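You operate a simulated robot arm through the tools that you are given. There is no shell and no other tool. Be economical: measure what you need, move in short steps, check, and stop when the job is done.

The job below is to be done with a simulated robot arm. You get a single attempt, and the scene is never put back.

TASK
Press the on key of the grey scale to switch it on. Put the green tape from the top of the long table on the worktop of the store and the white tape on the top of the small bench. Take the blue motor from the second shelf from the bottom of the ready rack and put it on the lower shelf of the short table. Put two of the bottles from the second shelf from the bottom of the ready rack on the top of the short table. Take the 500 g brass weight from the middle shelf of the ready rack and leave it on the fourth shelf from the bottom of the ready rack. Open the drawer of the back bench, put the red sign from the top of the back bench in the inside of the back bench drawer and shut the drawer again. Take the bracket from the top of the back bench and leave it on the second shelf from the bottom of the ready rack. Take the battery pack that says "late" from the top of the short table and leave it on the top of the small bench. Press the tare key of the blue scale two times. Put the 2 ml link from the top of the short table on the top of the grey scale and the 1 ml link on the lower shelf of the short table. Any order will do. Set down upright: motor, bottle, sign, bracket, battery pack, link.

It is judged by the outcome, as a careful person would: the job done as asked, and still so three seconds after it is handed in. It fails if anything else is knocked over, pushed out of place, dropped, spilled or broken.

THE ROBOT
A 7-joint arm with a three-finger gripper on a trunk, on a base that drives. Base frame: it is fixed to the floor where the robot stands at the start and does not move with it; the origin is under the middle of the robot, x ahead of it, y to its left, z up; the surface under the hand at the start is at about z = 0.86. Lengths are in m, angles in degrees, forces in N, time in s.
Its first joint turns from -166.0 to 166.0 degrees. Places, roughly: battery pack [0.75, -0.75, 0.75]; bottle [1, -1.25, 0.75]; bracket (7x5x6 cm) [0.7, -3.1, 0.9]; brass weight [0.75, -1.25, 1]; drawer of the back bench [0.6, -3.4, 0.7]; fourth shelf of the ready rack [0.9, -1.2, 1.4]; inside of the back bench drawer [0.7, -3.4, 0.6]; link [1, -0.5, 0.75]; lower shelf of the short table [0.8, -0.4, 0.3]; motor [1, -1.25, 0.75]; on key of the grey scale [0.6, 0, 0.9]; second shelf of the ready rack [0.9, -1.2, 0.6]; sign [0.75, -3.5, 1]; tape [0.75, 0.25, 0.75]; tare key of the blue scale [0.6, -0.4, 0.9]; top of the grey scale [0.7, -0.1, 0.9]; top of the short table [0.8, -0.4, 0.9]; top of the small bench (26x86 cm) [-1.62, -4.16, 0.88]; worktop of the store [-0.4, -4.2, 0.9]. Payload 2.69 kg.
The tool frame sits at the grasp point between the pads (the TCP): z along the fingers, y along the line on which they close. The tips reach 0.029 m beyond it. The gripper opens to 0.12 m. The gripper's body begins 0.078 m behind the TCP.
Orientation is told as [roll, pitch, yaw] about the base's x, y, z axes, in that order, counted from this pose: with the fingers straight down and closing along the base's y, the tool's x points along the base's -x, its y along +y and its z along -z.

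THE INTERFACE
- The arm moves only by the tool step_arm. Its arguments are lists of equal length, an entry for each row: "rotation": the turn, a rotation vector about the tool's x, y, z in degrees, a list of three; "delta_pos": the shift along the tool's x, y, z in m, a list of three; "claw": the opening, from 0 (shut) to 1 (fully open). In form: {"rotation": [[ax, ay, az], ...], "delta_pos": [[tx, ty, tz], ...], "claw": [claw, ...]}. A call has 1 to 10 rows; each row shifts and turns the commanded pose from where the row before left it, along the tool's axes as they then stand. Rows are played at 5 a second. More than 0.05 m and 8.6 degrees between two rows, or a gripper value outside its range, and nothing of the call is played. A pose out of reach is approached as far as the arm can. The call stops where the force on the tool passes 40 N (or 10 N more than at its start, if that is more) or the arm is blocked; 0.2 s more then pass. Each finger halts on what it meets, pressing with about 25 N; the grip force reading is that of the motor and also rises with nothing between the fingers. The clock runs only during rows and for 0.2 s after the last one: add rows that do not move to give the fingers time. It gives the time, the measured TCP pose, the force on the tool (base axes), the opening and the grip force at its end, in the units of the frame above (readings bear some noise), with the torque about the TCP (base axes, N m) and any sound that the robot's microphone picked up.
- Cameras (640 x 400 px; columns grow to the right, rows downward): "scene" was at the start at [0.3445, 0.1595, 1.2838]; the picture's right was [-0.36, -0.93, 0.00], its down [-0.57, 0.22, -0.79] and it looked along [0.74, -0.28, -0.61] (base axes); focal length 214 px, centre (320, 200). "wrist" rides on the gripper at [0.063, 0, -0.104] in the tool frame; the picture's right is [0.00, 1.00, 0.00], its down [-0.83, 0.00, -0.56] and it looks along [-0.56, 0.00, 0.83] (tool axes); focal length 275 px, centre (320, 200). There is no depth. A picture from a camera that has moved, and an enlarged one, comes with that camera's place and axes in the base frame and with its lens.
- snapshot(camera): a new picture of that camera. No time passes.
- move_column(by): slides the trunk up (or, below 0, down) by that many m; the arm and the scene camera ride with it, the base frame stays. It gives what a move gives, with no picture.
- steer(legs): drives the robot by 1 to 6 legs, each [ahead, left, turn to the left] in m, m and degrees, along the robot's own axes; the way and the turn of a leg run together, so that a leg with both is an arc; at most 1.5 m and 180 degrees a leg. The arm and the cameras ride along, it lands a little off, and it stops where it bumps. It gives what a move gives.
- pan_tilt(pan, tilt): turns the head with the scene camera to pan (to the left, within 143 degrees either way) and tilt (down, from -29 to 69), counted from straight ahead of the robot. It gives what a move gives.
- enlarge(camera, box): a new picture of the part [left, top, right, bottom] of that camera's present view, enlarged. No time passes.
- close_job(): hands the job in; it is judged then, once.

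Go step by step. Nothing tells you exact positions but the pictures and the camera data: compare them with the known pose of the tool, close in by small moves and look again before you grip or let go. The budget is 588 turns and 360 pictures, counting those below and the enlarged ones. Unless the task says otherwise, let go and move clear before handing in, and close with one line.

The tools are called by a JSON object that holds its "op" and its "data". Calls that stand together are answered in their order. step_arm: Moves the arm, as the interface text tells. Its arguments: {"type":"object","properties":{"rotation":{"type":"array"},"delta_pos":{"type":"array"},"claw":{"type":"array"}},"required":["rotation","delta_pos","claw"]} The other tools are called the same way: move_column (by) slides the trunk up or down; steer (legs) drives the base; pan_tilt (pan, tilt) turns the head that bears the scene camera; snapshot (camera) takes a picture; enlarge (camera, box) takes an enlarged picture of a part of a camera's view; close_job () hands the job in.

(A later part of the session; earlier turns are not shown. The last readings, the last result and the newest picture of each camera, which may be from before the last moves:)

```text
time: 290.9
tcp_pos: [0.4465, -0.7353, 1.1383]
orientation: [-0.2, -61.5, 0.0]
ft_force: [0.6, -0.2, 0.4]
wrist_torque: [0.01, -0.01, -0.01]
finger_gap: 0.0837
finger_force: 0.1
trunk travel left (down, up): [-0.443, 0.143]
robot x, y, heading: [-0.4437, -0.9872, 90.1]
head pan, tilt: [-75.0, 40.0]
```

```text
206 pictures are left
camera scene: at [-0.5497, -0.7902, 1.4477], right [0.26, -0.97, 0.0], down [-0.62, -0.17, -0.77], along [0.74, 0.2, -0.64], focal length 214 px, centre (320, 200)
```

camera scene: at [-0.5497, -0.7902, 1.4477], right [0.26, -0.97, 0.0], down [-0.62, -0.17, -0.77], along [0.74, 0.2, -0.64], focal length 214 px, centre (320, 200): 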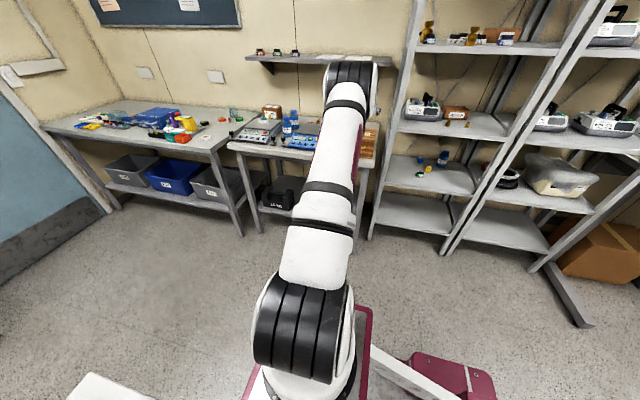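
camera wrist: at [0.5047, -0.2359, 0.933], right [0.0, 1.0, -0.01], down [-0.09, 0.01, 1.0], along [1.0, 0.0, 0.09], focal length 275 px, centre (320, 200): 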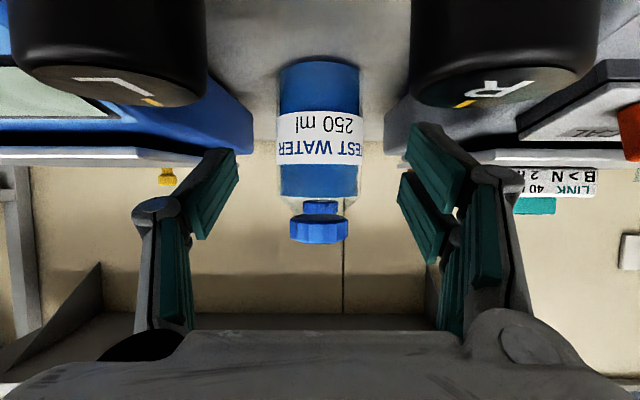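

{"op": "steer", "data": {"legs": [[-0.325, 0, 0]]}}

{"op": "move_column", "data": {"by": -0.4}}

{"op": "step_arm", "data": {"rotation": [[7.02, 0, 3.83], [7.02, 0, 3.83], [7.02, 0, 3.83]], "delta_pos": [[0, 0, 0], [0, 0, 0], [0.006, 0, 0.003]], "claw": [0.6, 0.6, 0.6]}}

{"op": "snapshot", "data": {"camera": "wrist"}}

```text
time: 293.1
tcp_pos: [0.4461, -1.0644, 1.1385]
orientation: [-0.2, -61.3, -0.3]
ft_force: [0.4, -0.1, -0.8]
wrist_torque: [-0.01, 0.0, -0.02]
finger_gap: 0.0841
finger_force: 0.0
trunk travel left (down, up): [-0.443, 0.143]
robot x, y, heading: [-0.4466, -1.3158, 89.8]
head pan, tilt: [-75.0, 40.0]
```

```text
time: 296.9
tcp_pos: [0.4454, -1.065, 0.7387]
orientation: [-0.2, -61.4, -0.2]
ft_force: [0.3, -0.4, -0.2]
wrist_torque: [0.02, -0.02, -0.01]
finger_gap: 0.0839
finger_force: 0.1
trunk travel left (down, up): [-0.043, 0.543]
robot x, y, heading: [-0.4408, -1.3154, 89.7]
head pan, tilt: [-75.0, 40.0]
```

```text
time: 297.7
tcp_pos: [0.446, -1.0642, 0.7327]
orientation: [0.0, -61.5, -24.4]
ft_force: [0.9, -0.7, 0.9]
wrist_torque: [0.09, 0.05, 0.06]
finger_gap: 0.0721
finger_force: 0.1
trunk travel left (down, up): [-0.043, 0.543]
robot x, y, heading: [-0.4431, -1.317, 89.8]
head pan, tilt: [-75.0, 40.0]
```

```text
205 pictures are left
camera wrist: at [0.3347, -1.0147, 0.7272], right [0.41, 0.91, 0.0], down [-0.08, 0.04, 1.0], along [0.91, -0.41, 0.09], focal length 275 px, centre (320, 200)
```

wrist: 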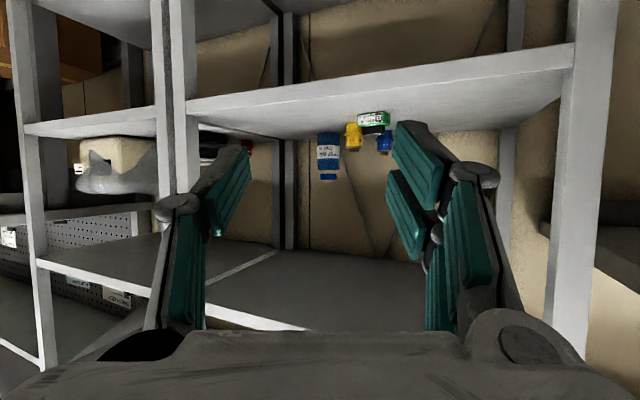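

{"op": "move_column", "data": {"by": -0.04}}

{"op": "steer", "data": {"legs": [[0, -0.4, 0]]}}

{"op": "snapshot", "data": {"camera": "wrist"}}

{"op": "snapshot", "data": {"camera": "scene"}}

```text
time: 298.6
tcp_pos: [0.4455, -1.064, 0.6917]
orientation: [-0.1, -61.4, -24.2]
ft_force: [0.2, -0.4, -0.4]
wrist_torque: [0.02, 0.01, 0.02]
finger_gap: 0.0718
finger_force: 0.0
trunk travel left (down, up): [-0.003, 0.583]
robot x, y, heading: [-0.4391, -1.3144, 89.9]
head pan, tilt: [-75.0, 40.0]
```

```text
time: 301.1
tcp_pos: [0.8484, -1.0674, 0.6922]
orientation: [-0.2, -61.3, -24.3]
ft_force: [-0.3, -0.3, -0.7]
wrist_torque: [0.02, -0.03, 0.01]
finger_gap: 0.0722
finger_force: 0.1
trunk travel left (down, up): [-0.003, 0.583]
robot x, y, heading: [-0.0421, -1.3136, 89.8]
head pan, tilt: [-75.0, 40.0]
```

```text
204 pictures are left
camera wrist: at [0.7375, -1.0179, 0.6863], right [0.41, 0.91, -0.01], down [-0.08, 0.04, 1.0], along [0.91, -0.41, 0.09], focal length 275 px, centre (320, 200)
```

wrist: 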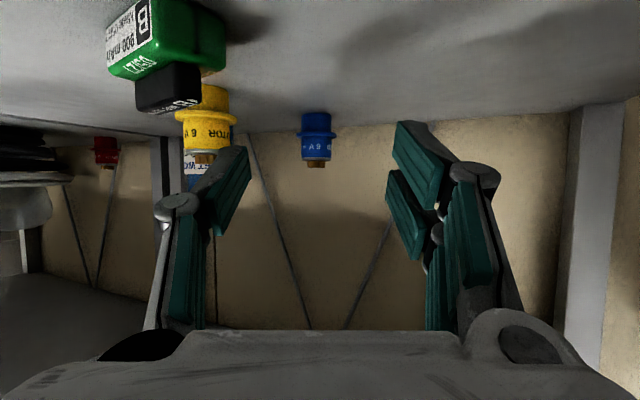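

```text
203 pictures are left
camera scene: at [-0.1464, -0.9969, 1.0085], right [0.25, -0.97, 0.0], down [-0.62, -0.16, -0.77], along [0.74, 0.19, -0.64], focal length 214 px, centre (320, 200)
```

scene: 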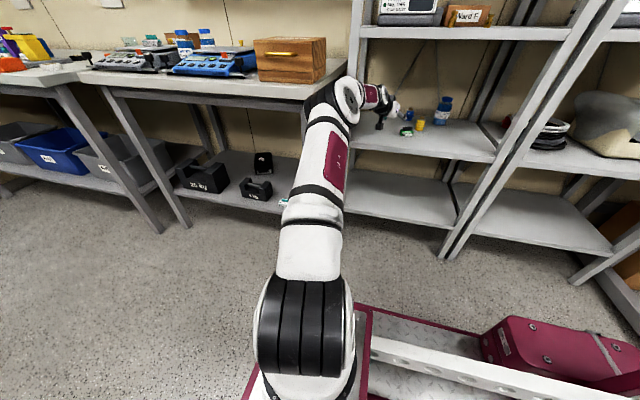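

The elbow would crowd the rack post on the left. I back out, shift the arm left relative to the base by 0.15 m, and come in again.

{"op": "steer", "data": {"legs": [[0, 0.3, 0]]}}

{"op": "steer", "data": {"legs": [[-0.17, 0, 0]]}}

{"op": "step_arm", "data": {"rotation": [[0, 0, 0], [0, 0, 0], [0, 0, 0], [0, 0, 0]], "delta_pos": [[0.008, 0.0385, -0.0155], [0.008, 0.0385, -0.0155], [0.008, 0.0385, -0.0155], [0.008, 0.0385, -0.0155]], "claw": [0.6, 0.6, 0.6, 0.6]}}

{"op": "snapshot", "data": {"camera": "scene"}}

```text
time: 303.1
tcp_pos: [0.5499, -1.0648, 0.6916]
orientation: [-0.2, -61.4, -24.2]
ft_force: [0.1, 0.9, -0.1]
wrist_torque: [-0.02, -0.01, 0.0]
finger_gap: 0.072
finger_force: 0.0
trunk travel left (down, up): [-0.003, 0.583]
robot x, y, heading: [-0.3355, -1.3119, 89.7]
head pan, tilt: [-75.0, 40.0]
```

```text
time: 304.6
tcp_pos: [0.5498, -1.2367, 0.6912]
orientation: [-0.2, -61.4, -24.0]
ft_force: [0.0, 0.0, 0.7]
wrist_torque: [0.0, -0.02, 0.03]
finger_gap: 0.0718
finger_force: 0.0
trunk travel left (down, up): [-0.003, 0.583]
robot x, y, heading: [-0.3365, -1.4875, 89.8]
head pan, tilt: [-75.0, 40.0]
```

```text
time: 305.6
tcp_pos: [0.5497, -1.0693, 0.6938]
orientation: [-0.2, -61.4, -24.1]
ft_force: [0.1, -1.2, 0.2]
wrist_torque: [0.03, -0.01, 0.06]
finger_gap: 0.0721
finger_force: 0.1
trunk travel left (down, up): [-0.003, 0.583]
robot x, y, heading: [-0.3376, -1.4881, 89.7]
head pan, tilt: [-75.0, 40.0]
```

```text
202 pictures are left
camera scene: at [-0.4458, -1.1678, 1.0085], right [0.26, -0.97, 0.0], down [-0.62, -0.16, -0.77], along [0.74, 0.2, -0.64], focal length 214 px, centre (320, 200)
```

scene: 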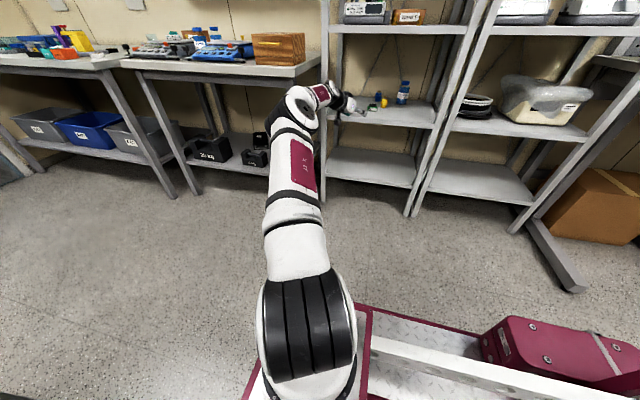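

{"op": "step_arm", "data": {"rotation": [[-5.27, 0, -2.87], [-5.27, 0, -2.87], [0, 0, 0], [0, 0, 0], [0, 0, 0], [0, 0, 0]], "delta_pos": [[-0.01, -0.035, 0.003], [-0.01, -0.035, 0.003], [-0.008, -0.038, 0.006], [-0.006, -0.038, 0.006], [-0.004, -0.038, 0.006], [-0.004, -0.036, 0.006]], "claw": [0.6, 0.6, 0.6, 0.6, 0.6, 0.6]}}

{"op": "snapshot", "data": {"camera": "scene"}}

```text
time: 307.0
tcp_pos: [0.5369, -1.2902, 0.7163]
orientation: [-0.1, -61.5, -12.1]
ft_force: [-0.1, 0.9, 0.4]
wrist_torque: [-0.05, -0.01, -0.06]
finger_gap: 0.0722
finger_force: 0.0
trunk travel left (down, up): [-0.003, 0.583]
robot x, y, heading: [-0.3365, -1.485, 89.9]
head pan, tilt: [-75.0, 40.0]
```

```text
201 pictures are left
camera scene: at [-0.4461, -1.1676, 1.0085], right [0.26, -0.97, 0.0], down [-0.62, -0.16, -0.77], along [0.74, 0.2, -0.64], focal length 214 px, centre (320, 200)
```

scene: 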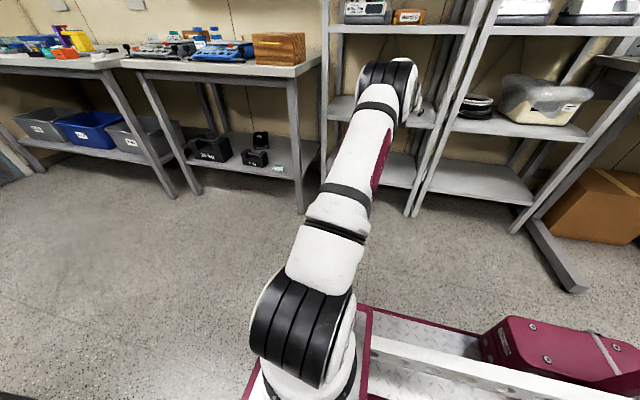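

{"op": "step_arm", "data": {"rotation": [[0, 0, 0], [0, 0, 0]], "delta_pos": [[-0.014, 0.006, 0.026], [-0.014, 0.006, 0.026]], "claw": [0.6, 0.6]}}

{"op": "steer", "data": {"legs": [[0.14, 0.05, 0]]}}

{"op": "snapshot", "data": {"camera": "scene"}}

{"op": "snapshot", "data": {"camera": "wrist"}}

```text
time: 307.6
tcp_pos: [0.5868, -1.2914, 0.7149]
orientation: [-0.1, -61.2, -12.2]
ft_force: [0.3, -0.4, -3.2]
wrist_torque: [-0.03, -0.16, 0.0]
finger_gap: 0.0721
finger_force: 0.1
out of reach, approached as far as the arm can: row 2
trunk travel left (down, up): [-0.003, 0.583]
robot x, y, heading: [-0.3369, -1.4861, 89.8]
head pan, tilt: [-75.0, 40.0]
```

```text
time: 308.9
tcp_pos: [0.5367, -1.1492, 0.7156]
orientation: [-0.1, -61.4, -12.1]
ft_force: [0.6, 0.2, 0.4]
wrist_torque: [-0.01, 0.01, -0.01]
finger_gap: 0.0723
finger_force: 0.0
trunk travel left (down, up): [-0.003, 0.583]
robot x, y, heading: [-0.3897, -1.3478, 89.9]
head pan, tilt: [-75.0, 40.0]
```

```text
200 pictures are left
camera scene: at [-0.4966, -1.0269, 1.0085], right [0.26, -0.97, 0.0], down [-0.62, -0.17, -0.77], along [0.74, 0.2, -0.64], focal length 214 px, centre (320, 200)
```

scene: 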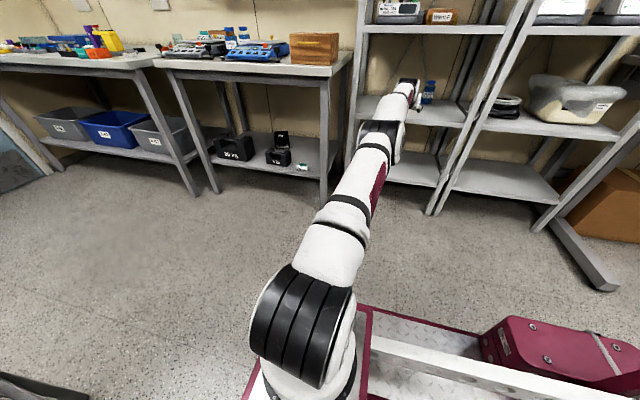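

```text
199 pictures are left
camera wrist: at [0.4173, -1.1239, 0.7104], right [0.21, 0.98, -0.01], down [-0.09, 0.02, 1.0], along [0.97, -0.21, 0.09], focal length 275 px, centre (320, 200)
```

wrist: 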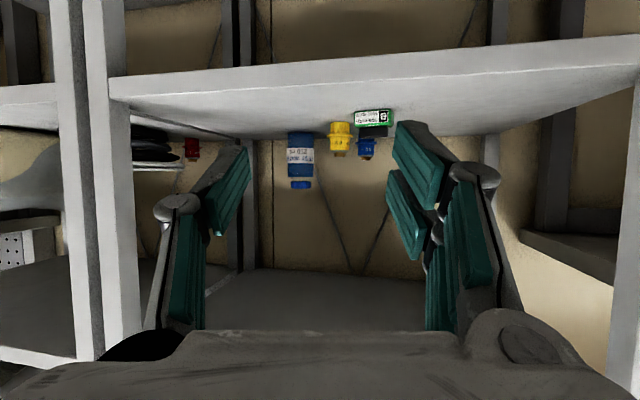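

The elbow dropped through again at full stretch. I re-flip it by going down and back, then return less stretched.

{"op": "step_arm", "data": {"rotation": [[0, 0, 0], [0, 0, 0], [0, 0, 0], [0, 0, 0], [0, 0, 0], [0, 0, 0]], "delta_pos": [[0.037, 0, 0.02], [0.037, 0, 0.02], [0.037, 0, 0.02], [0.02, -0.009, -0.037], [0.02, -0.009, -0.037], [0.02, -0.009, -0.037]], "claw": [0.6, 0.6, 0.6, 0.6, 0.6, 0.6]}}

{"op": "snapshot", "data": {"camera": "scene"}}

```text
time: 310.3
tcp_pos: [0.4069, -1.148, 0.5912]
orientation: [-0.2, -61.5, -11.9]
ft_force: [-0.5, -0.8, 0.5]
wrist_torque: [0.0, -0.01, -0.02]
finger_gap: 0.0721
finger_force: 0.1
trunk travel left (down, up): [-0.003, 0.583]
robot x, y, heading: [-0.3893, -1.3442, 90.1]
head pan, tilt: [-75.0, 40.0]
```

```text
198 pictures are left
camera scene: at [-0.4965, -1.0269, 1.0085], right [0.26, -0.97, 0.0], down [-0.62, -0.17, -0.77], along [0.74, 0.2, -0.64], focal length 214 px, centre (320, 200)
```

scene: 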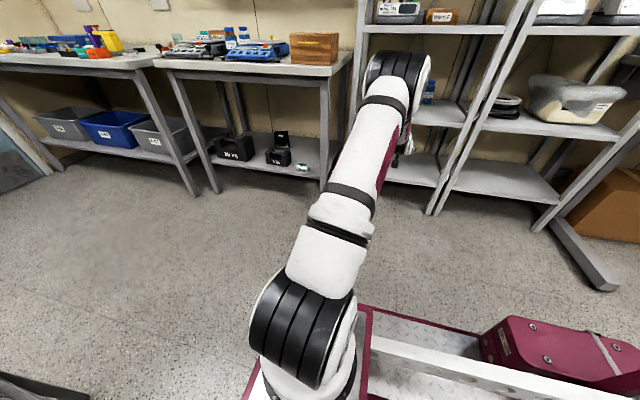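

{"op": "step_arm", "data": {"rotation": [[0, 0, 0], [0, 0, 0], [0, 0, 0], [0, 0, 0]], "delta_pos": [[-0.04, 0.0, -0.0225], [-0.04, 0.0, -0.0225], [-0.036, 0.01, 0.025], [-0.036, 0.01, 0.025]], "claw": [0.6, 0.6, 0.6, 0.6]}}

{"op": "snapshot", "data": {"camera": "scene"}}

```text
time: 311.3
tcp_pos: [0.487, -1.1453, 0.7206]
orientation: [0.0, -61.4, -12.1]
ft_force: [-0.3, 0.0, -0.6]
wrist_torque: [0.0, 0.04, 0.02]
finger_gap: 0.0718
finger_force: 0.0
trunk travel left (down, up): [-0.003, 0.583]
robot x, y, heading: [-0.3887, -1.3435, 90.0]
head pan, tilt: [-75.0, 40.0]
```

```text
197 pictures are left
camera scene: at [-0.4968, -1.027, 1.0085], right [0.26, -0.97, 0.0], down [-0.62, -0.17, -0.77], along [0.74, 0.2, -0.64], focal length 214 px, centre (320, 200)
```

scene: 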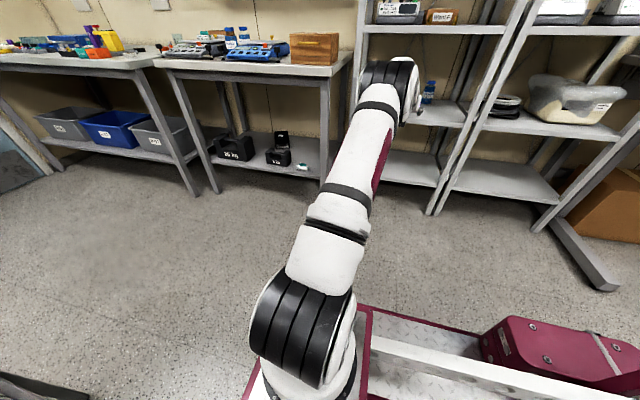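

{"op": "step_arm", "data": {"rotation": [[0, 0, 0]], "delta_pos": [[-0.009, 0.004, 0.017]], "claw": [0.6]}}

{"op": "steer", "data": {"legs": [[0, -0.3, 0]]}}

{"op": "snapshot", "data": {"camera": "scene"}}

{"op": "snapshot", "data": {"camera": "wrist"}}

```text
time: 311.7
tcp_pos: [0.5072, -1.1451, 0.7208]
orientation: [-0.2, -61.4, -11.9]
ft_force: [-0.3, 0.1, 0.1]
wrist_torque: [0.02, -0.01, -0.02]
finger_gap: 0.072
finger_force: 0.0
trunk travel left (down, up): [-0.003, 0.583]
robot x, y, heading: [-0.3896, -1.346, 89.9]
head pan, tilt: [-75.0, 40.0]
```

```text
time: 313.8
tcp_pos: [0.8098, -1.1472, 0.7212]
orientation: [-0.1, -61.4, -12.0]
ft_force: [0.3, -0.2, 0.4]
wrist_torque: [0.01, -0.02, -0.01]
finger_gap: 0.072
finger_force: 0.1
trunk travel left (down, up): [-0.003, 0.583]
robot x, y, heading: [-0.082, -1.352, 89.8]
head pan, tilt: [-75.0, 40.0]
```

```text
196 pictures are left
camera scene: at [-0.1933, -1.0273, 1.0085], right [0.26, -0.97, 0.0], down [-0.62, -0.16, -0.77], along [0.74, 0.2, -0.64], focal length 214 px, centre (320, 200)
```

scene: 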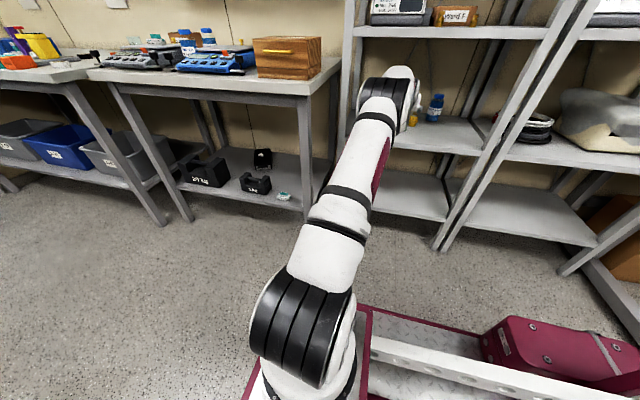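

```text
195 pictures are left
camera wrist: at [0.6901, -1.1218, 0.7156], right [0.21, 0.98, -0.01], down [-0.09, 0.02, 1.0], along [0.97, -0.21, 0.09], focal length 275 px, centre (320, 200)
```

wrist: 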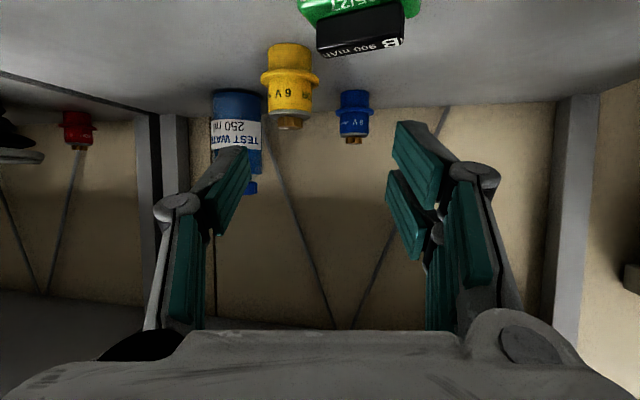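

{"op": "steer", "data": {"legs": [[-0.006, -0.17, 0]]}}

{"op": "snapshot", "data": {"camera": "wrist"}}

{"op": "snapshot", "data": {"camera": "scene"}}

```text
time: 315.2
tcp_pos: [0.979, -1.1541, 0.7201]
orientation: [-0.1, -61.3, -12.1]
ft_force: [0.2, -0.1, 0.5]
wrist_torque: [0.02, 0.01, -0.02]
finger_gap: 0.0721
finger_force: 0.1
trunk travel left (down, up): [-0.003, 0.583]
robot x, y, heading: [0.0828, -1.3481, 89.8]
head pan, tilt: [-75.0, 40.0]
```

```text
194 pictures are left
camera wrist: at [0.8598, -1.1288, 0.7156], right [0.21, 0.98, -0.01], down [-0.09, 0.02, 1.0], along [0.97, -0.21, 0.09], focal length 275 px, centre (320, 200)
```

wrist: 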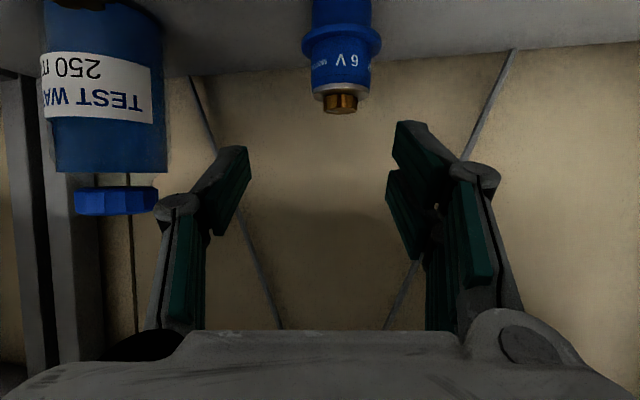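

```text
193 pictures are left
camera scene: at [-0.0236, -1.0338, 1.0085], right [0.26, -0.97, 0.0], down [-0.62, -0.16, -0.77], along [0.74, 0.2, -0.64], focal length 214 px, centre (320, 200)
```

scene: 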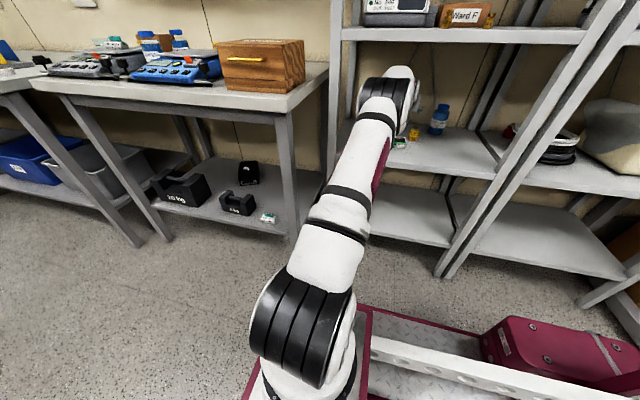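

{"op": "steer", "data": {"legs": [[0.004, -0.041, 0]]}}

{"op": "step_arm", "data": {"rotation": [[0, 0, 0], [0, 0, 0]], "delta_pos": [[0.0176, 0, 0.0096], [0.0176, 0, 0.0096]], "claw": [0.6, 0.6]}}

{"op": "snapshot", "data": {"camera": "wrist"}}

```text
time: 316.1
tcp_pos: [1.0209, -1.1496, 0.7208]
orientation: [-0.2, -61.4, -12.1]
ft_force: [0.5, 0.1, 0.4]
wrist_torque: [0.01, -0.02, 0.0]
finger_gap: 0.072
finger_force: 0.0
trunk travel left (down, up): [-0.003, 0.583]
robot x, y, heading: [0.1257, -1.3478, 89.7]
head pan, tilt: [-75.0, 40.0]
```

```text
time: 316.7
tcp_pos: [1.0207, -1.1498, 0.6806]
orientation: [-0.1, -61.4, -12.1]
ft_force: [-0.6, 0.0, 0.0]
wrist_torque: [0.01, 0.04, 0.03]
finger_gap: 0.072
finger_force: 0.2
trunk travel left (down, up): [-0.003, 0.583]
robot x, y, heading: [0.1263, -1.3497, 89.7]
head pan, tilt: [-75.0, 40.0]
```

```text
192 pictures are left
camera wrist: at [0.9012, -1.1246, 0.6755], right [0.21, 0.98, -0.01], down [-0.09, 0.02, 1.0], along [0.97, -0.21, 0.09], focal length 275 px, centre (320, 200)
```

wrist: 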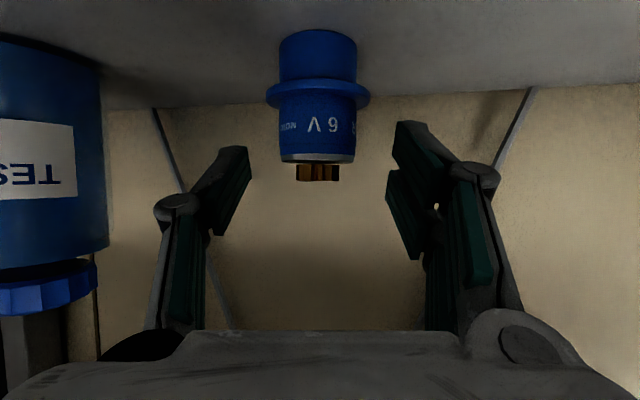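

{"op": "step_arm", "data": {"rotation": [[0, 0, 0], [0, 0, 0], [0, 0, 0], [0, 0, 0]], "delta_pos": [[0.021, -0.0008, 0], [0, 0, 0], [0, 0, 0], [0, 0, 0]], "claw": [0.6, 0, 0, 0]}}

{"op": "snapshot", "data": {"camera": "wrist"}}

```text
time: 317.7
tcp_pos: [1.0094, -1.1485, 0.6614]
orientation: [-0.1, -61.4, -12.0]
ft_force: [0.6, 0.2, 0.2]
wrist_torque: [-0.01, 0.01, 0.03]
finger_gap: 0.0441
finger_force: 25.0
trunk travel left (down, up): [-0.003, 0.583]
robot x, y, heading: [0.1256, -1.3511, 89.7]
head pan, tilt: [-75.0, 40.0]
```

```text
191 pictures are left
camera wrist: at [0.8909, -1.1235, 0.6569], right [0.21, 0.98, -0.01], down [-0.09, 0.02, 1.0], along [0.97, -0.21, 0.09], focal length 275 px, centre (320, 200)
```

wrist: 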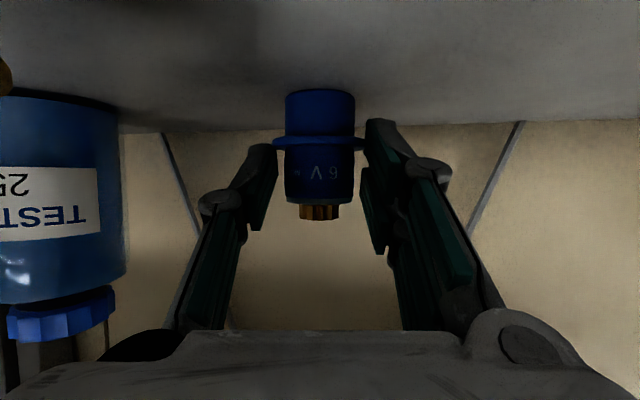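

The pads caught the flange. I open, move 1.3 cm forward and slightly up, and close on the body.

{"op": "step_arm", "data": {"rotation": [[0, 0, 0], [0, 0, 0], [0, 0, 0], [0, 0, 0], [0, 0, 0], [0, 0, 0]], "delta_pos": [[0, 0, 0], [0, 0, 0], [-0.0105, -0.0005, 0.0095], [0, 0, 0], [0, 0, 0], [0, 0, 0]], "claw": [0.6, 0.6, 0.6, 0, 0, 0]}}

{"op": "snapshot", "data": {"camera": "wrist"}}

```text
time: 319.1
tcp_pos: [1.0232, -1.1513, 0.6697]
orientation: [-0.1, -61.5, -12.2]
ft_force: [-1.0, 2.1, 4.8]
wrist_torque: [0.17, -0.04, 0.04]
finger_gap: 0.0375
finger_force: 25.2
trunk travel left (down, up): [-0.003, 0.583]
robot x, y, heading: [0.1229, -1.3475, 90.0]
head pan, tilt: [-75.0, 40.0]
```

```text
190 pictures are left
camera wrist: at [0.9041, -1.1265, 0.6633], right [0.21, 0.98, 0.0], down [-0.09, 0.02, 1.0], along [0.97, -0.21, 0.09], focal length 275 px, centre (320, 200)
```

wrist: 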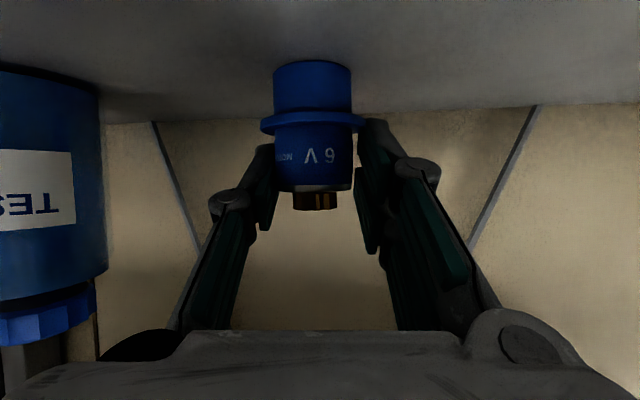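

{"op": "move_column", "data": {"by": 0.04}}

{"op": "snapshot", "data": {"camera": "wrist"}}

```text
time: 320.0
tcp_pos: [1.0235, -1.1513, 0.7057]
orientation: [-0.2, -61.4, -12.1]
ft_force: [0.5, 1.1, -1.5]
wrist_torque: [0.0, -0.04, 0.0]
finger_gap: 0.0333
finger_force: 24.5
trunk travel left (down, up): [-0.043, 0.543]
robot x, y, heading: [0.1248, -1.35, 89.8]
head pan, tilt: [-75.0, 40.0]
```

```text
189 pictures are left
camera wrist: at [0.9042, -1.1271, 0.701], right [0.21, 0.98, -0.01], down [-0.09, 0.02, 1.0], along [0.97, -0.21, 0.09], focal length 275 px, centre (320, 200)
```

wrist: 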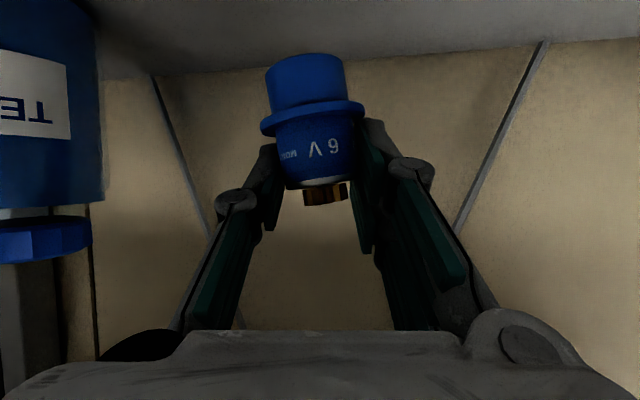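

The motor tilted in the grip. I set it back down, let it settle, and regrip higher.

{"op": "move_column", "data": {"by": -0.037}}

{"op": "snapshot", "data": {"camera": "wrist"}}

```text
time: 320.8
tcp_pos: [1.0236, -1.1528, 0.6723]
orientation: [-0.2, -61.7, -12.1]
ft_force: [3.0, -1.2, 8.0]
wrist_torque: [0.03, -0.13, 0.0]
finger_gap: 0.0333
finger_force: 24.8
trunk travel left (down, up): [-0.006, 0.58]
robot x, y, heading: [0.1261, -1.3522, 89.7]
head pan, tilt: [-75.0, 40.0]
```

```text
188 pictures are left
camera wrist: at [0.9049, -1.1274, 0.6673], right [0.21, 0.98, -0.01], down [-0.09, 0.03, 1.0], along [0.97, -0.21, 0.1], focal length 275 px, centre (320, 200)
```

wrist: 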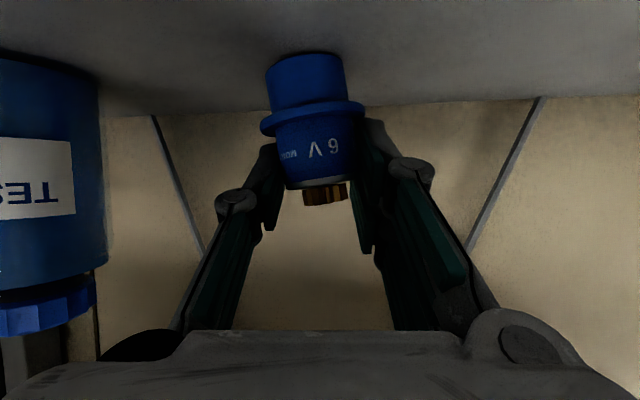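

{"op": "step_arm", "data": {"rotation": [[0, 0, 0], [0, 0, 0], [0, 0, 0]], "delta_pos": [[0, 0, 0], [0, 0, 0], [0, 0, 0]], "claw": [0.35, 0.6, 0.6]}}

{"op": "snapshot", "data": {"camera": "wrist"}}

```text
time: 321.6
tcp_pos: [1.0232, -1.1527, 0.6697]
orientation: [-0.1, -61.4, -12.1]
ft_force: [1.1, 0.0, -0.8]
wrist_torque: [-0.01, -0.01, -0.02]
finger_gap: 0.0721
finger_force: 0.1
trunk travel left (down, up): [-0.006, 0.58]
robot x, y, heading: [0.1268, -1.3492, 90.0]
head pan, tilt: [-75.0, 40.0]
```

```text
187 pictures are left
camera wrist: at [0.9043, -1.1269, 0.6646], right [0.21, 0.98, -0.01], down [-0.09, 0.02, 1.0], along [0.97, -0.21, 0.09], focal length 275 px, centre (320, 200)
```

wrist: 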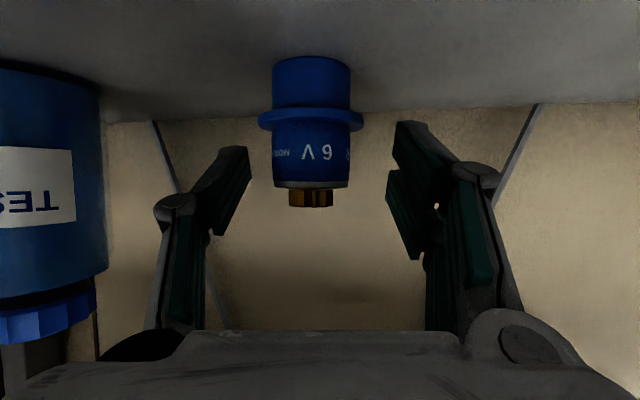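

{"op": "step_arm", "data": {"rotation": [[0, 0, 0], [0, 0, 0], [0, 0, 0], [0, 0, 0]], "delta_pos": [[0.0045, -0.004, -0.0112], [0, 0, 0], [0, 0, 0], [0, 0, 0]], "claw": [0.6, 0, 0, 0]}}

{"op": "snapshot", "data": {"camera": "wrist"}}

```text
time: 322.6
tcp_pos: [1.0107, -1.1536, 0.6715]
orientation: [-0.1, -61.4, -12.1]
ft_force: [-0.1, 0.2, -0.3]
wrist_torque: [0.06, -0.02, -0.03]
finger_gap: 0.0394
finger_force: 25.3
trunk travel left (down, up): [-0.006, 0.58]
robot x, y, heading: [0.1271, -1.3514, 90.0]
head pan, tilt: [-75.0, 40.0]
```

```text
186 pictures are left
camera wrist: at [0.8916, -1.1283, 0.666], right [0.21, 0.98, -0.01], down [-0.09, 0.02, 1.0], along [0.97, -0.21, 0.09], focal length 275 px, centre (320, 200)
```

wrist: 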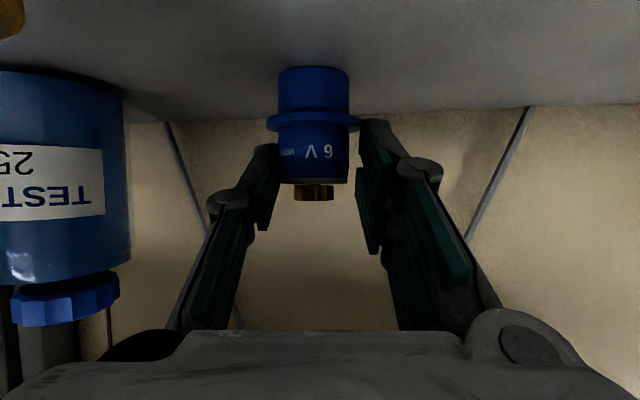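

{"op": "step_arm", "data": {"rotation": [[0, 0, 0], [0, 0, 0], [0, 0, 0], [0, 0, 0], [0, 0, 0], [0, 0, 0]], "delta_pos": [[0, 0, 0], [0, 0, 0], [-0.0022, 0, -0.0095], [0, 0, 0], [0, 0, 0], [0, 0, 0]], "claw": [0.5, 0.5, 0.5, 0, 0, 0]}}

{"op": "snapshot", "data": {"camera": "wrist"}}

```text
time: 324.0
tcp_pos: [1.0038, -1.1522, 0.6768]
orientation: [-0.2, -61.4, -12.1]
ft_force: [-0.1, -1.0, -0.3]
wrist_torque: [0.04, 0.0, 0.0]
finger_gap: 0.0331
finger_force: 24.9
trunk travel left (down, up): [-0.006, 0.58]
robot x, y, heading: [0.1222, -1.352, 89.8]
head pan, tilt: [-75.0, 40.0]
```

```text
185 pictures are left
camera wrist: at [0.8847, -1.1271, 0.6725], right [0.21, 0.98, -0.01], down [-0.09, 0.02, 1.0], along [0.97, -0.21, 0.09], focal length 275 px, centre (320, 200)
```

wrist: 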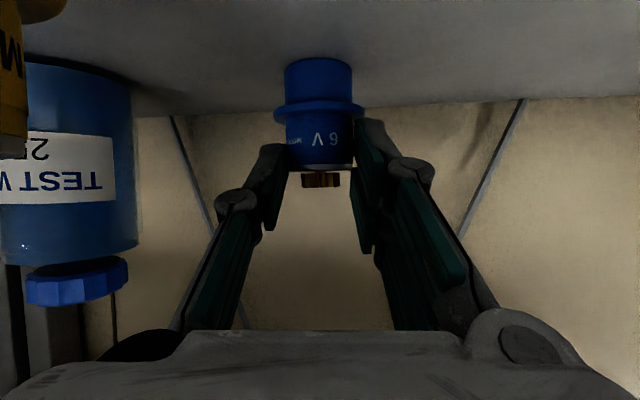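

Now on the body (gap 33 mm). Lift and check.

{"op": "move_column", "data": {"by": 0.03}}

{"op": "snapshot", "data": {"camera": "wrist"}}

```text
time: 324.7
tcp_pos: [1.0052, -1.1523, 0.7082]
orientation: [-0.1, -61.3, -12.2]
ft_force: [0.1, 0.4, -1.5]
wrist_torque: [0.02, 0.01, 0.0]
finger_gap: 0.0333
finger_force: 25.0
trunk travel left (down, up): [-0.036, 0.55]
robot x, y, heading: [0.1268, -1.3472, 89.7]
head pan, tilt: [-75.0, 40.0]
```

```text
184 pictures are left
camera wrist: at [0.8846, -1.1267, 0.7022], right [0.21, 0.98, -0.01], down [-0.09, 0.02, 1.0], along [0.97, -0.21, 0.09], focal length 275 px, centre (320, 200)
```

wrist: 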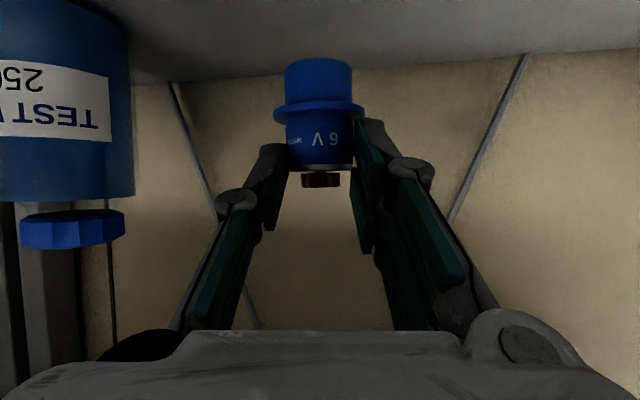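

{"op": "move_column", "data": {"by": 0.028}}

{"op": "steer", "data": {"legs": [[0.07, 0, 0]]}}

{"op": "snapshot", "data": {"camera": "scene"}}

{"op": "snapshot", "data": {"camera": "wrist"}}

```text
time: 325.5
tcp_pos: [1.0038, -1.152, 0.7356]
orientation: [-0.2, -61.4, -12.0]
ft_force: [-0.3, 0.6, -2.5]
wrist_torque: [0.01, 0.02, 0.06]
finger_gap: 0.0332
finger_force: 24.9
trunk travel left (down, up): [-0.064, 0.522]
robot x, y, heading: [0.1276, -1.349, 89.7]
head pan, tilt: [-75.0, 40.0]
```

```text
time: 326.5
tcp_pos: [1.0033, -1.0811, 0.7348]
orientation: [-0.1, -61.4, -12.0]
ft_force: [0.3, -1.0, -1.9]
wrist_torque: [0.0, 0.03, 0.01]
finger_gap: 0.033
finger_force: 25.4
trunk travel left (down, up): [-0.064, 0.522]
robot x, y, heading: [0.125, -1.275, 89.6]
head pan, tilt: [-75.0, 40.0]
```

```text
183 pictures are left
camera scene: at [0.0183, -0.9562, 1.0685], right [0.26, -0.97, 0.0], down [-0.62, -0.16, -0.77], along [0.74, 0.2, -0.64], focal length 214 px, centre (320, 200)
```

scene: 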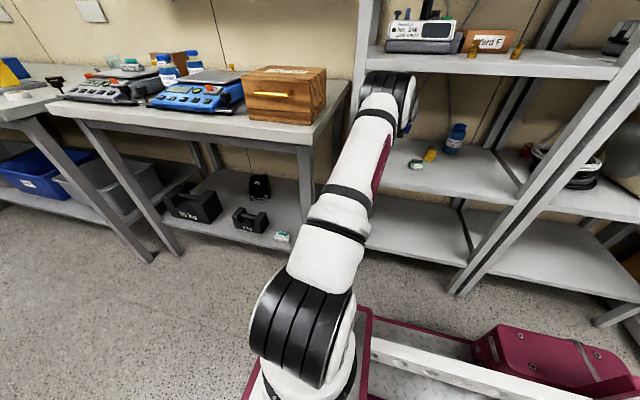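

```text
182 pictures are left
camera wrist: at [0.8849, -1.0565, 0.7305], right [0.21, 0.98, -0.01], down [-0.09, 0.02, 1.0], along [0.97, -0.21, 0.09], focal length 275 px, centre (320, 200)
```

wrist: 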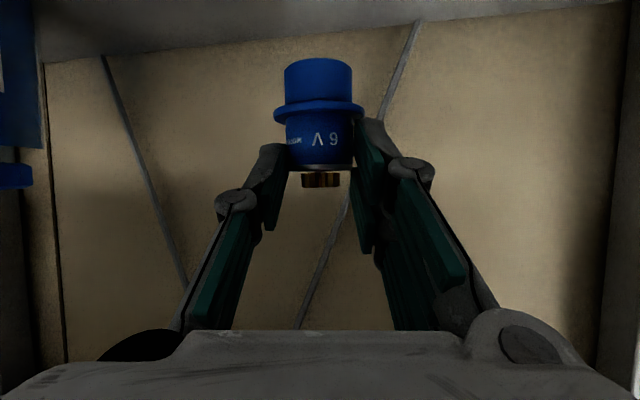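

{"op": "steer", "data": {"legs": [[0, 0.5, 0]]}}

{"op": "snapshot", "data": {"camera": "scene"}}

{"op": "snapshot", "data": {"camera": "wrist"}}

```text
time: 329.4
tcp_pos: [0.5031, -1.0803, 0.7353]
orientation: [-0.1, -61.4, -12.2]
ft_force: [0.2, -0.4, -1.0]
wrist_torque: [0.04, 0.04, -0.02]
finger_gap: 0.0333
finger_force: 25.8
trunk travel left (down, up): [-0.064, 0.522]
robot x, y, heading: [-0.3767, -1.2817, 90.0]
head pan, tilt: [-75.0, 40.0]
```

```text
181 pictures are left
camera scene: at [-0.482, -0.9543, 1.0685], right [0.26, -0.97, 0.0], down [-0.62, -0.16, -0.77], along [0.74, 0.2, -0.64], focal length 214 px, centre (320, 200)
```

scene: 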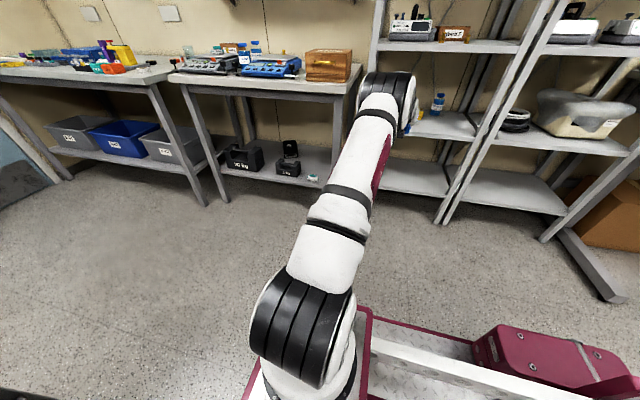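

```text
180 pictures are left
camera wrist: at [0.3845, -1.0552, 0.7304], right [0.21, 0.98, -0.01], down [-0.09, 0.02, 1.0], along [0.97, -0.21, 0.09], focal length 275 px, centre (320, 200)
```

wrist: 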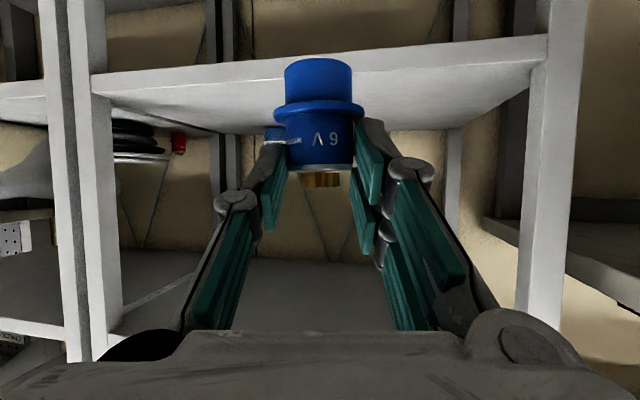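

Out with the motor upright. I lower and retract the arm here before approaching the table's lower shelf.

{"op": "move_column", "data": {"by": -0.06}}

{"op": "step_arm", "data": {"rotation": [[0, 0, 0], [0, 0, 0], [0, 0, 0], [0, 0, 0], [0, 0, 0], [0, 0, 0], [0, 0, 0]], "delta_pos": [[0.0461, -0.0069, -0.0115], [0.0461, -0.0069, -0.0115], [0.0461, -0.0069, -0.0115], [0.0461, -0.0069, -0.0115], [0.0461, -0.0069, -0.0115], [0.0461, -0.0069, -0.0115], [0.035, 0, 0.019]], "claw": [0, 0, 0, 0, 0, 0, 0]}}

{"op": "snapshot", "data": {"camera": "scene"}}

{"op": "snapshot", "data": {"camera": "wrist"}}

```text
time: 330.4
tcp_pos: [0.5035, -1.0805, 0.6767]
orientation: [-0.2, -61.4, -12.2]
ft_force: [0.5, 0.0, -1.4]
wrist_torque: [0.05, 0.02, 0.0]
finger_gap: 0.0331
finger_force: 24.8
trunk travel left (down, up): [-0.004, 0.582]
robot x, y, heading: [-0.3767, -1.2754, 89.6]
head pan, tilt: [-75.0, 40.0]
```

```text
time: 332.0
tcp_pos: [0.3051, -1.0823, 0.426]
orientation: [-0.1, -61.5, -12.1]
ft_force: [-0.5, -0.2, -1.9]
wrist_torque: [0.04, 0.01, -0.02]
finger_gap: 0.0332
finger_force: 25.0
trunk travel left (down, up): [-0.004, 0.582]
robot x, y, heading: [-0.3757, -1.2781, 89.7]
head pan, tilt: [-75.0, 40.0]
```

```text
179 pictures are left
camera scene: at [-0.4821, -0.9577, 1.0095], right [0.26, -0.97, 0.0], down [-0.62, -0.16, -0.77], along [0.74, 0.2, -0.64], focal length 214 px, centre (320, 200)
```

scene: 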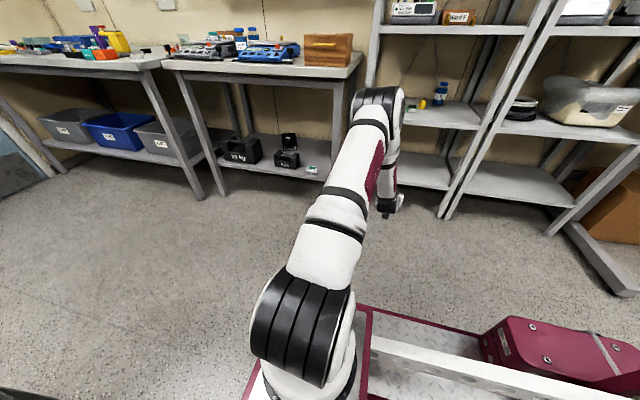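

```text
178 pictures are left
camera wrist: at [0.1875, -1.0562, 0.4207], right [0.21, 0.98, 0.0], down [-0.09, 0.02, 1.0], along [0.97, -0.21, 0.09], focal length 275 px, centre (320, 200)
```

wrist: 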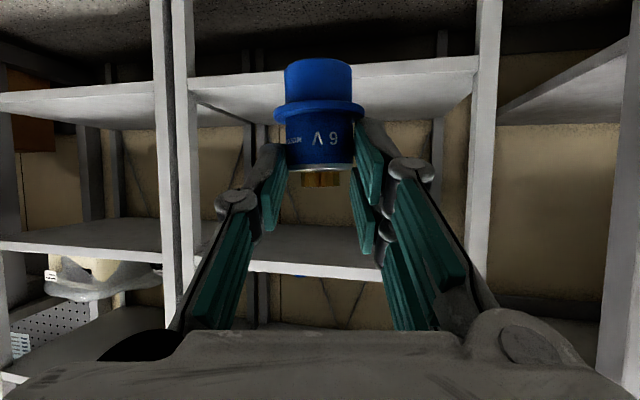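

{"op": "step_arm", "data": {"rotation": [[7.02, 0, 3.83]], "delta_pos": [[0, 0, 0]], "claw": [0]}}

{"op": "steer", "data": {"legs": [[0, -0.12, 0], [0.415, 0, 0]]}}

{"op": "snapshot", "data": {"camera": "scene"}}

{"op": "snapshot", "data": {"camera": "wrist"}}

```text
time: 332.4
tcp_pos: [0.3066, -1.0825, 0.4254]
orientation: [-0.3, -61.3, -20.3]
ft_force: [-0.1, -0.5, -1.3]
wrist_torque: [0.03, 0.03, 0.04]
finger_gap: 0.0334
finger_force: 25.1
trunk travel left (down, up): [-0.004, 0.582]
robot x, y, heading: [-0.3756, -1.2757, 89.9]
head pan, tilt: [-75.0, 40.0]
```

```text
time: 335.8
tcp_pos: [0.427, -0.6658, 0.4259]
orientation: [0.0, -61.3, -20.1]
ft_force: [0.0, 0.3, -2.1]
wrist_torque: [0.07, 0.05, 0.0]
finger_gap: 0.0328
finger_force: 25.6
trunk travel left (down, up): [-0.004, 0.582]
robot x, y, heading: [-0.2547, -0.8592, 89.9]
head pan, tilt: [-75.0, 40.0]
```

```text
177 pictures are left
camera scene: at [-0.3614, -0.5439, 1.0095], right [0.26, -0.97, 0.0], down [-0.62, -0.17, -0.77], along [0.74, 0.2, -0.64], focal length 214 px, centre (320, 200)
```

scene: 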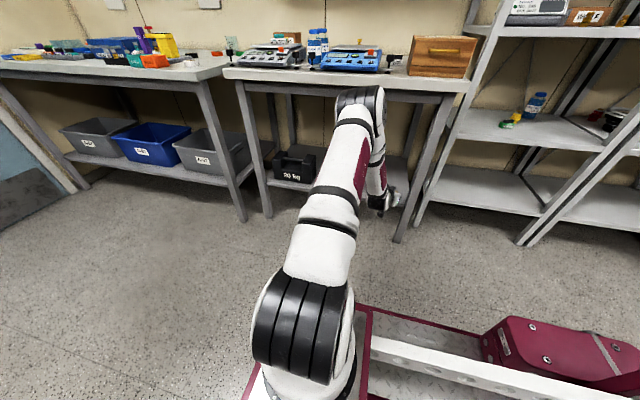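

```text
176 pictures are left
camera wrist: at [0.3128, -0.6243, 0.4206], right [0.34, 0.94, -0.01], down [-0.08, 0.04, 1.0], along [0.94, -0.34, 0.09], focal length 275 px, centre (320, 200)
```

wrist: 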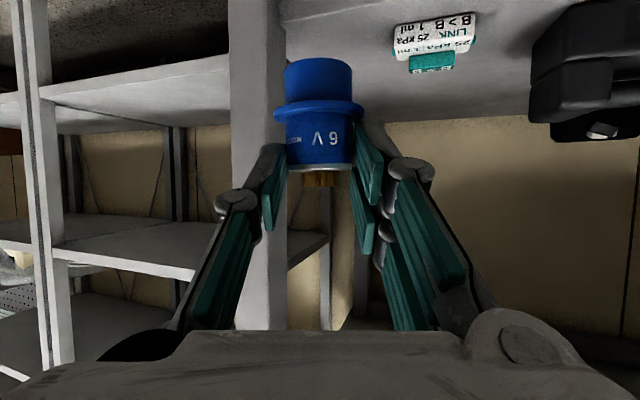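

{"op": "steer", "data": {"legs": [[0, -0.12, 0]]}}

{"op": "step_arm", "data": {"rotation": [[0, 0, 0], [0, 0, 0], [0, 0, 0]], "delta_pos": [[-0.0203, 0.0155, 0.037], [-0.0203, 0.0155, 0.037], [-0.0203, 0.0155, 0.037]], "claw": [0, 0, 0]}}

{"op": "snapshot", "data": {"camera": "scene"}}

{"op": "snapshot", "data": {"camera": "wrist"}}

```text
time: 337.0
tcp_pos: [0.5466, -0.6663, 0.4272]
orientation: [-0.2, -61.4, -20.2]
ft_force: [-0.2, 0.5, -0.8]
wrist_torque: [0.04, 0.02, 0.0]
finger_gap: 0.0333
finger_force: 24.7
trunk travel left (down, up): [-0.004, 0.582]
robot x, y, heading: [-0.1284, -0.8629, 89.8]
head pan, tilt: [-75.0, 40.0]
```

```text
time: 337.8
tcp_pos: [0.6798, -0.665, 0.4266]
orientation: [-0.2, -61.3, -20.1]
ft_force: [0.1, 0.3, -2.1]
wrist_torque: [0.03, 0.05, -0.03]
finger_gap: 0.0332
finger_force: 25.1
trunk travel left (down, up): [-0.004, 0.582]
robot x, y, heading: [-0.1341, -0.8654, 90.1]
head pan, tilt: [-75.0, 40.0]
```

```text
175 pictures are left
camera scene: at [-0.2417, -0.5442, 1.0095], right [0.26, -0.97, 0.0], down [-0.62, -0.17, -0.77], along [0.74, 0.2, -0.64], focal length 214 px, centre (320, 200)
```

scene: 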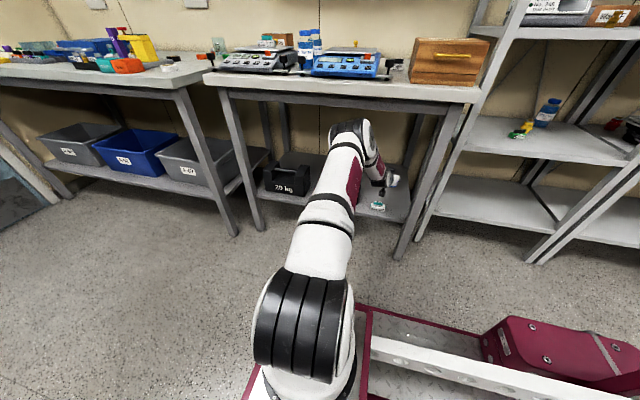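

```text
174 pictures are left
camera wrist: at [0.5664, -0.6239, 0.4207], right [0.34, 0.94, -0.01], down [-0.08, 0.04, 1.0], along [0.94, -0.34, 0.09], focal length 275 px, centre (320, 200)
```

wrist: 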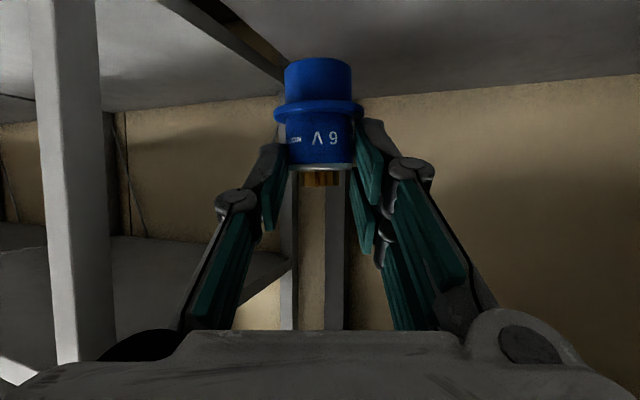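

{"op": "steer", "data": {"legs": [[0, -0.085, 0]]}}

{"op": "step_arm", "data": {"rotation": [[0, 0, 0], [0, 0, 0], [0, 0, 0]], "delta_pos": [[0.022, 0, 0.012], [0.022, 0, 0.012], [0.012, 0, 0.0066]], "claw": [0, 0, 0]}}

{"op": "snapshot", "data": {"camera": "wrist"}}

```text
time: 338.9
tcp_pos: [0.7671, -0.6656, 0.4255]
orientation: [-0.3, -61.4, -20.2]
ft_force: [0.1, -1.0, -1.4]
wrist_torque: [-0.01, 0.01, -0.01]
finger_gap: 0.0333
finger_force: 25.1
trunk travel left (down, up): [-0.004, 0.582]
robot x, y, heading: [-0.0477, -0.859, 90.0]
head pan, tilt: [-75.0, 40.0]
```

```text
time: 339.7
tcp_pos: [0.7654, -0.667, 0.362]
orientation: [-0.1, -61.3, -20.1]
ft_force: [0.1, -0.6, -1.7]
wrist_torque: [0.0, 0.06, -0.01]
finger_gap: 0.0333
finger_force: 25.0
trunk travel left (down, up): [-0.004, 0.582]
robot x, y, heading: [-0.047, -0.8667, 90.0]
head pan, tilt: [-75.0, 40.0]
```

```text
173 pictures are left
camera wrist: at [0.6518, -0.6248, 0.3571], right [0.34, 0.94, -0.01], down [-0.08, 0.04, 1.0], along [0.94, -0.34, 0.09], focal length 275 px, centre (320, 200)
```

wrist: 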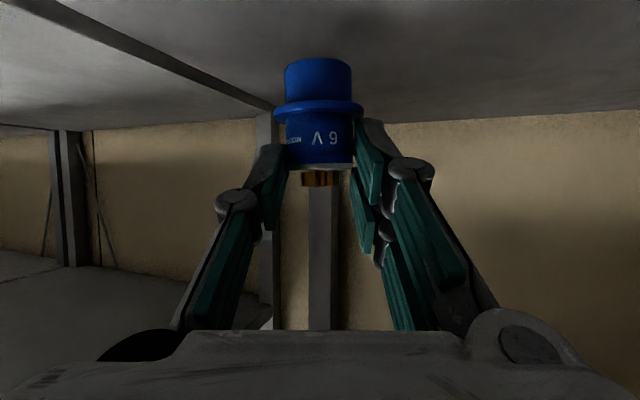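

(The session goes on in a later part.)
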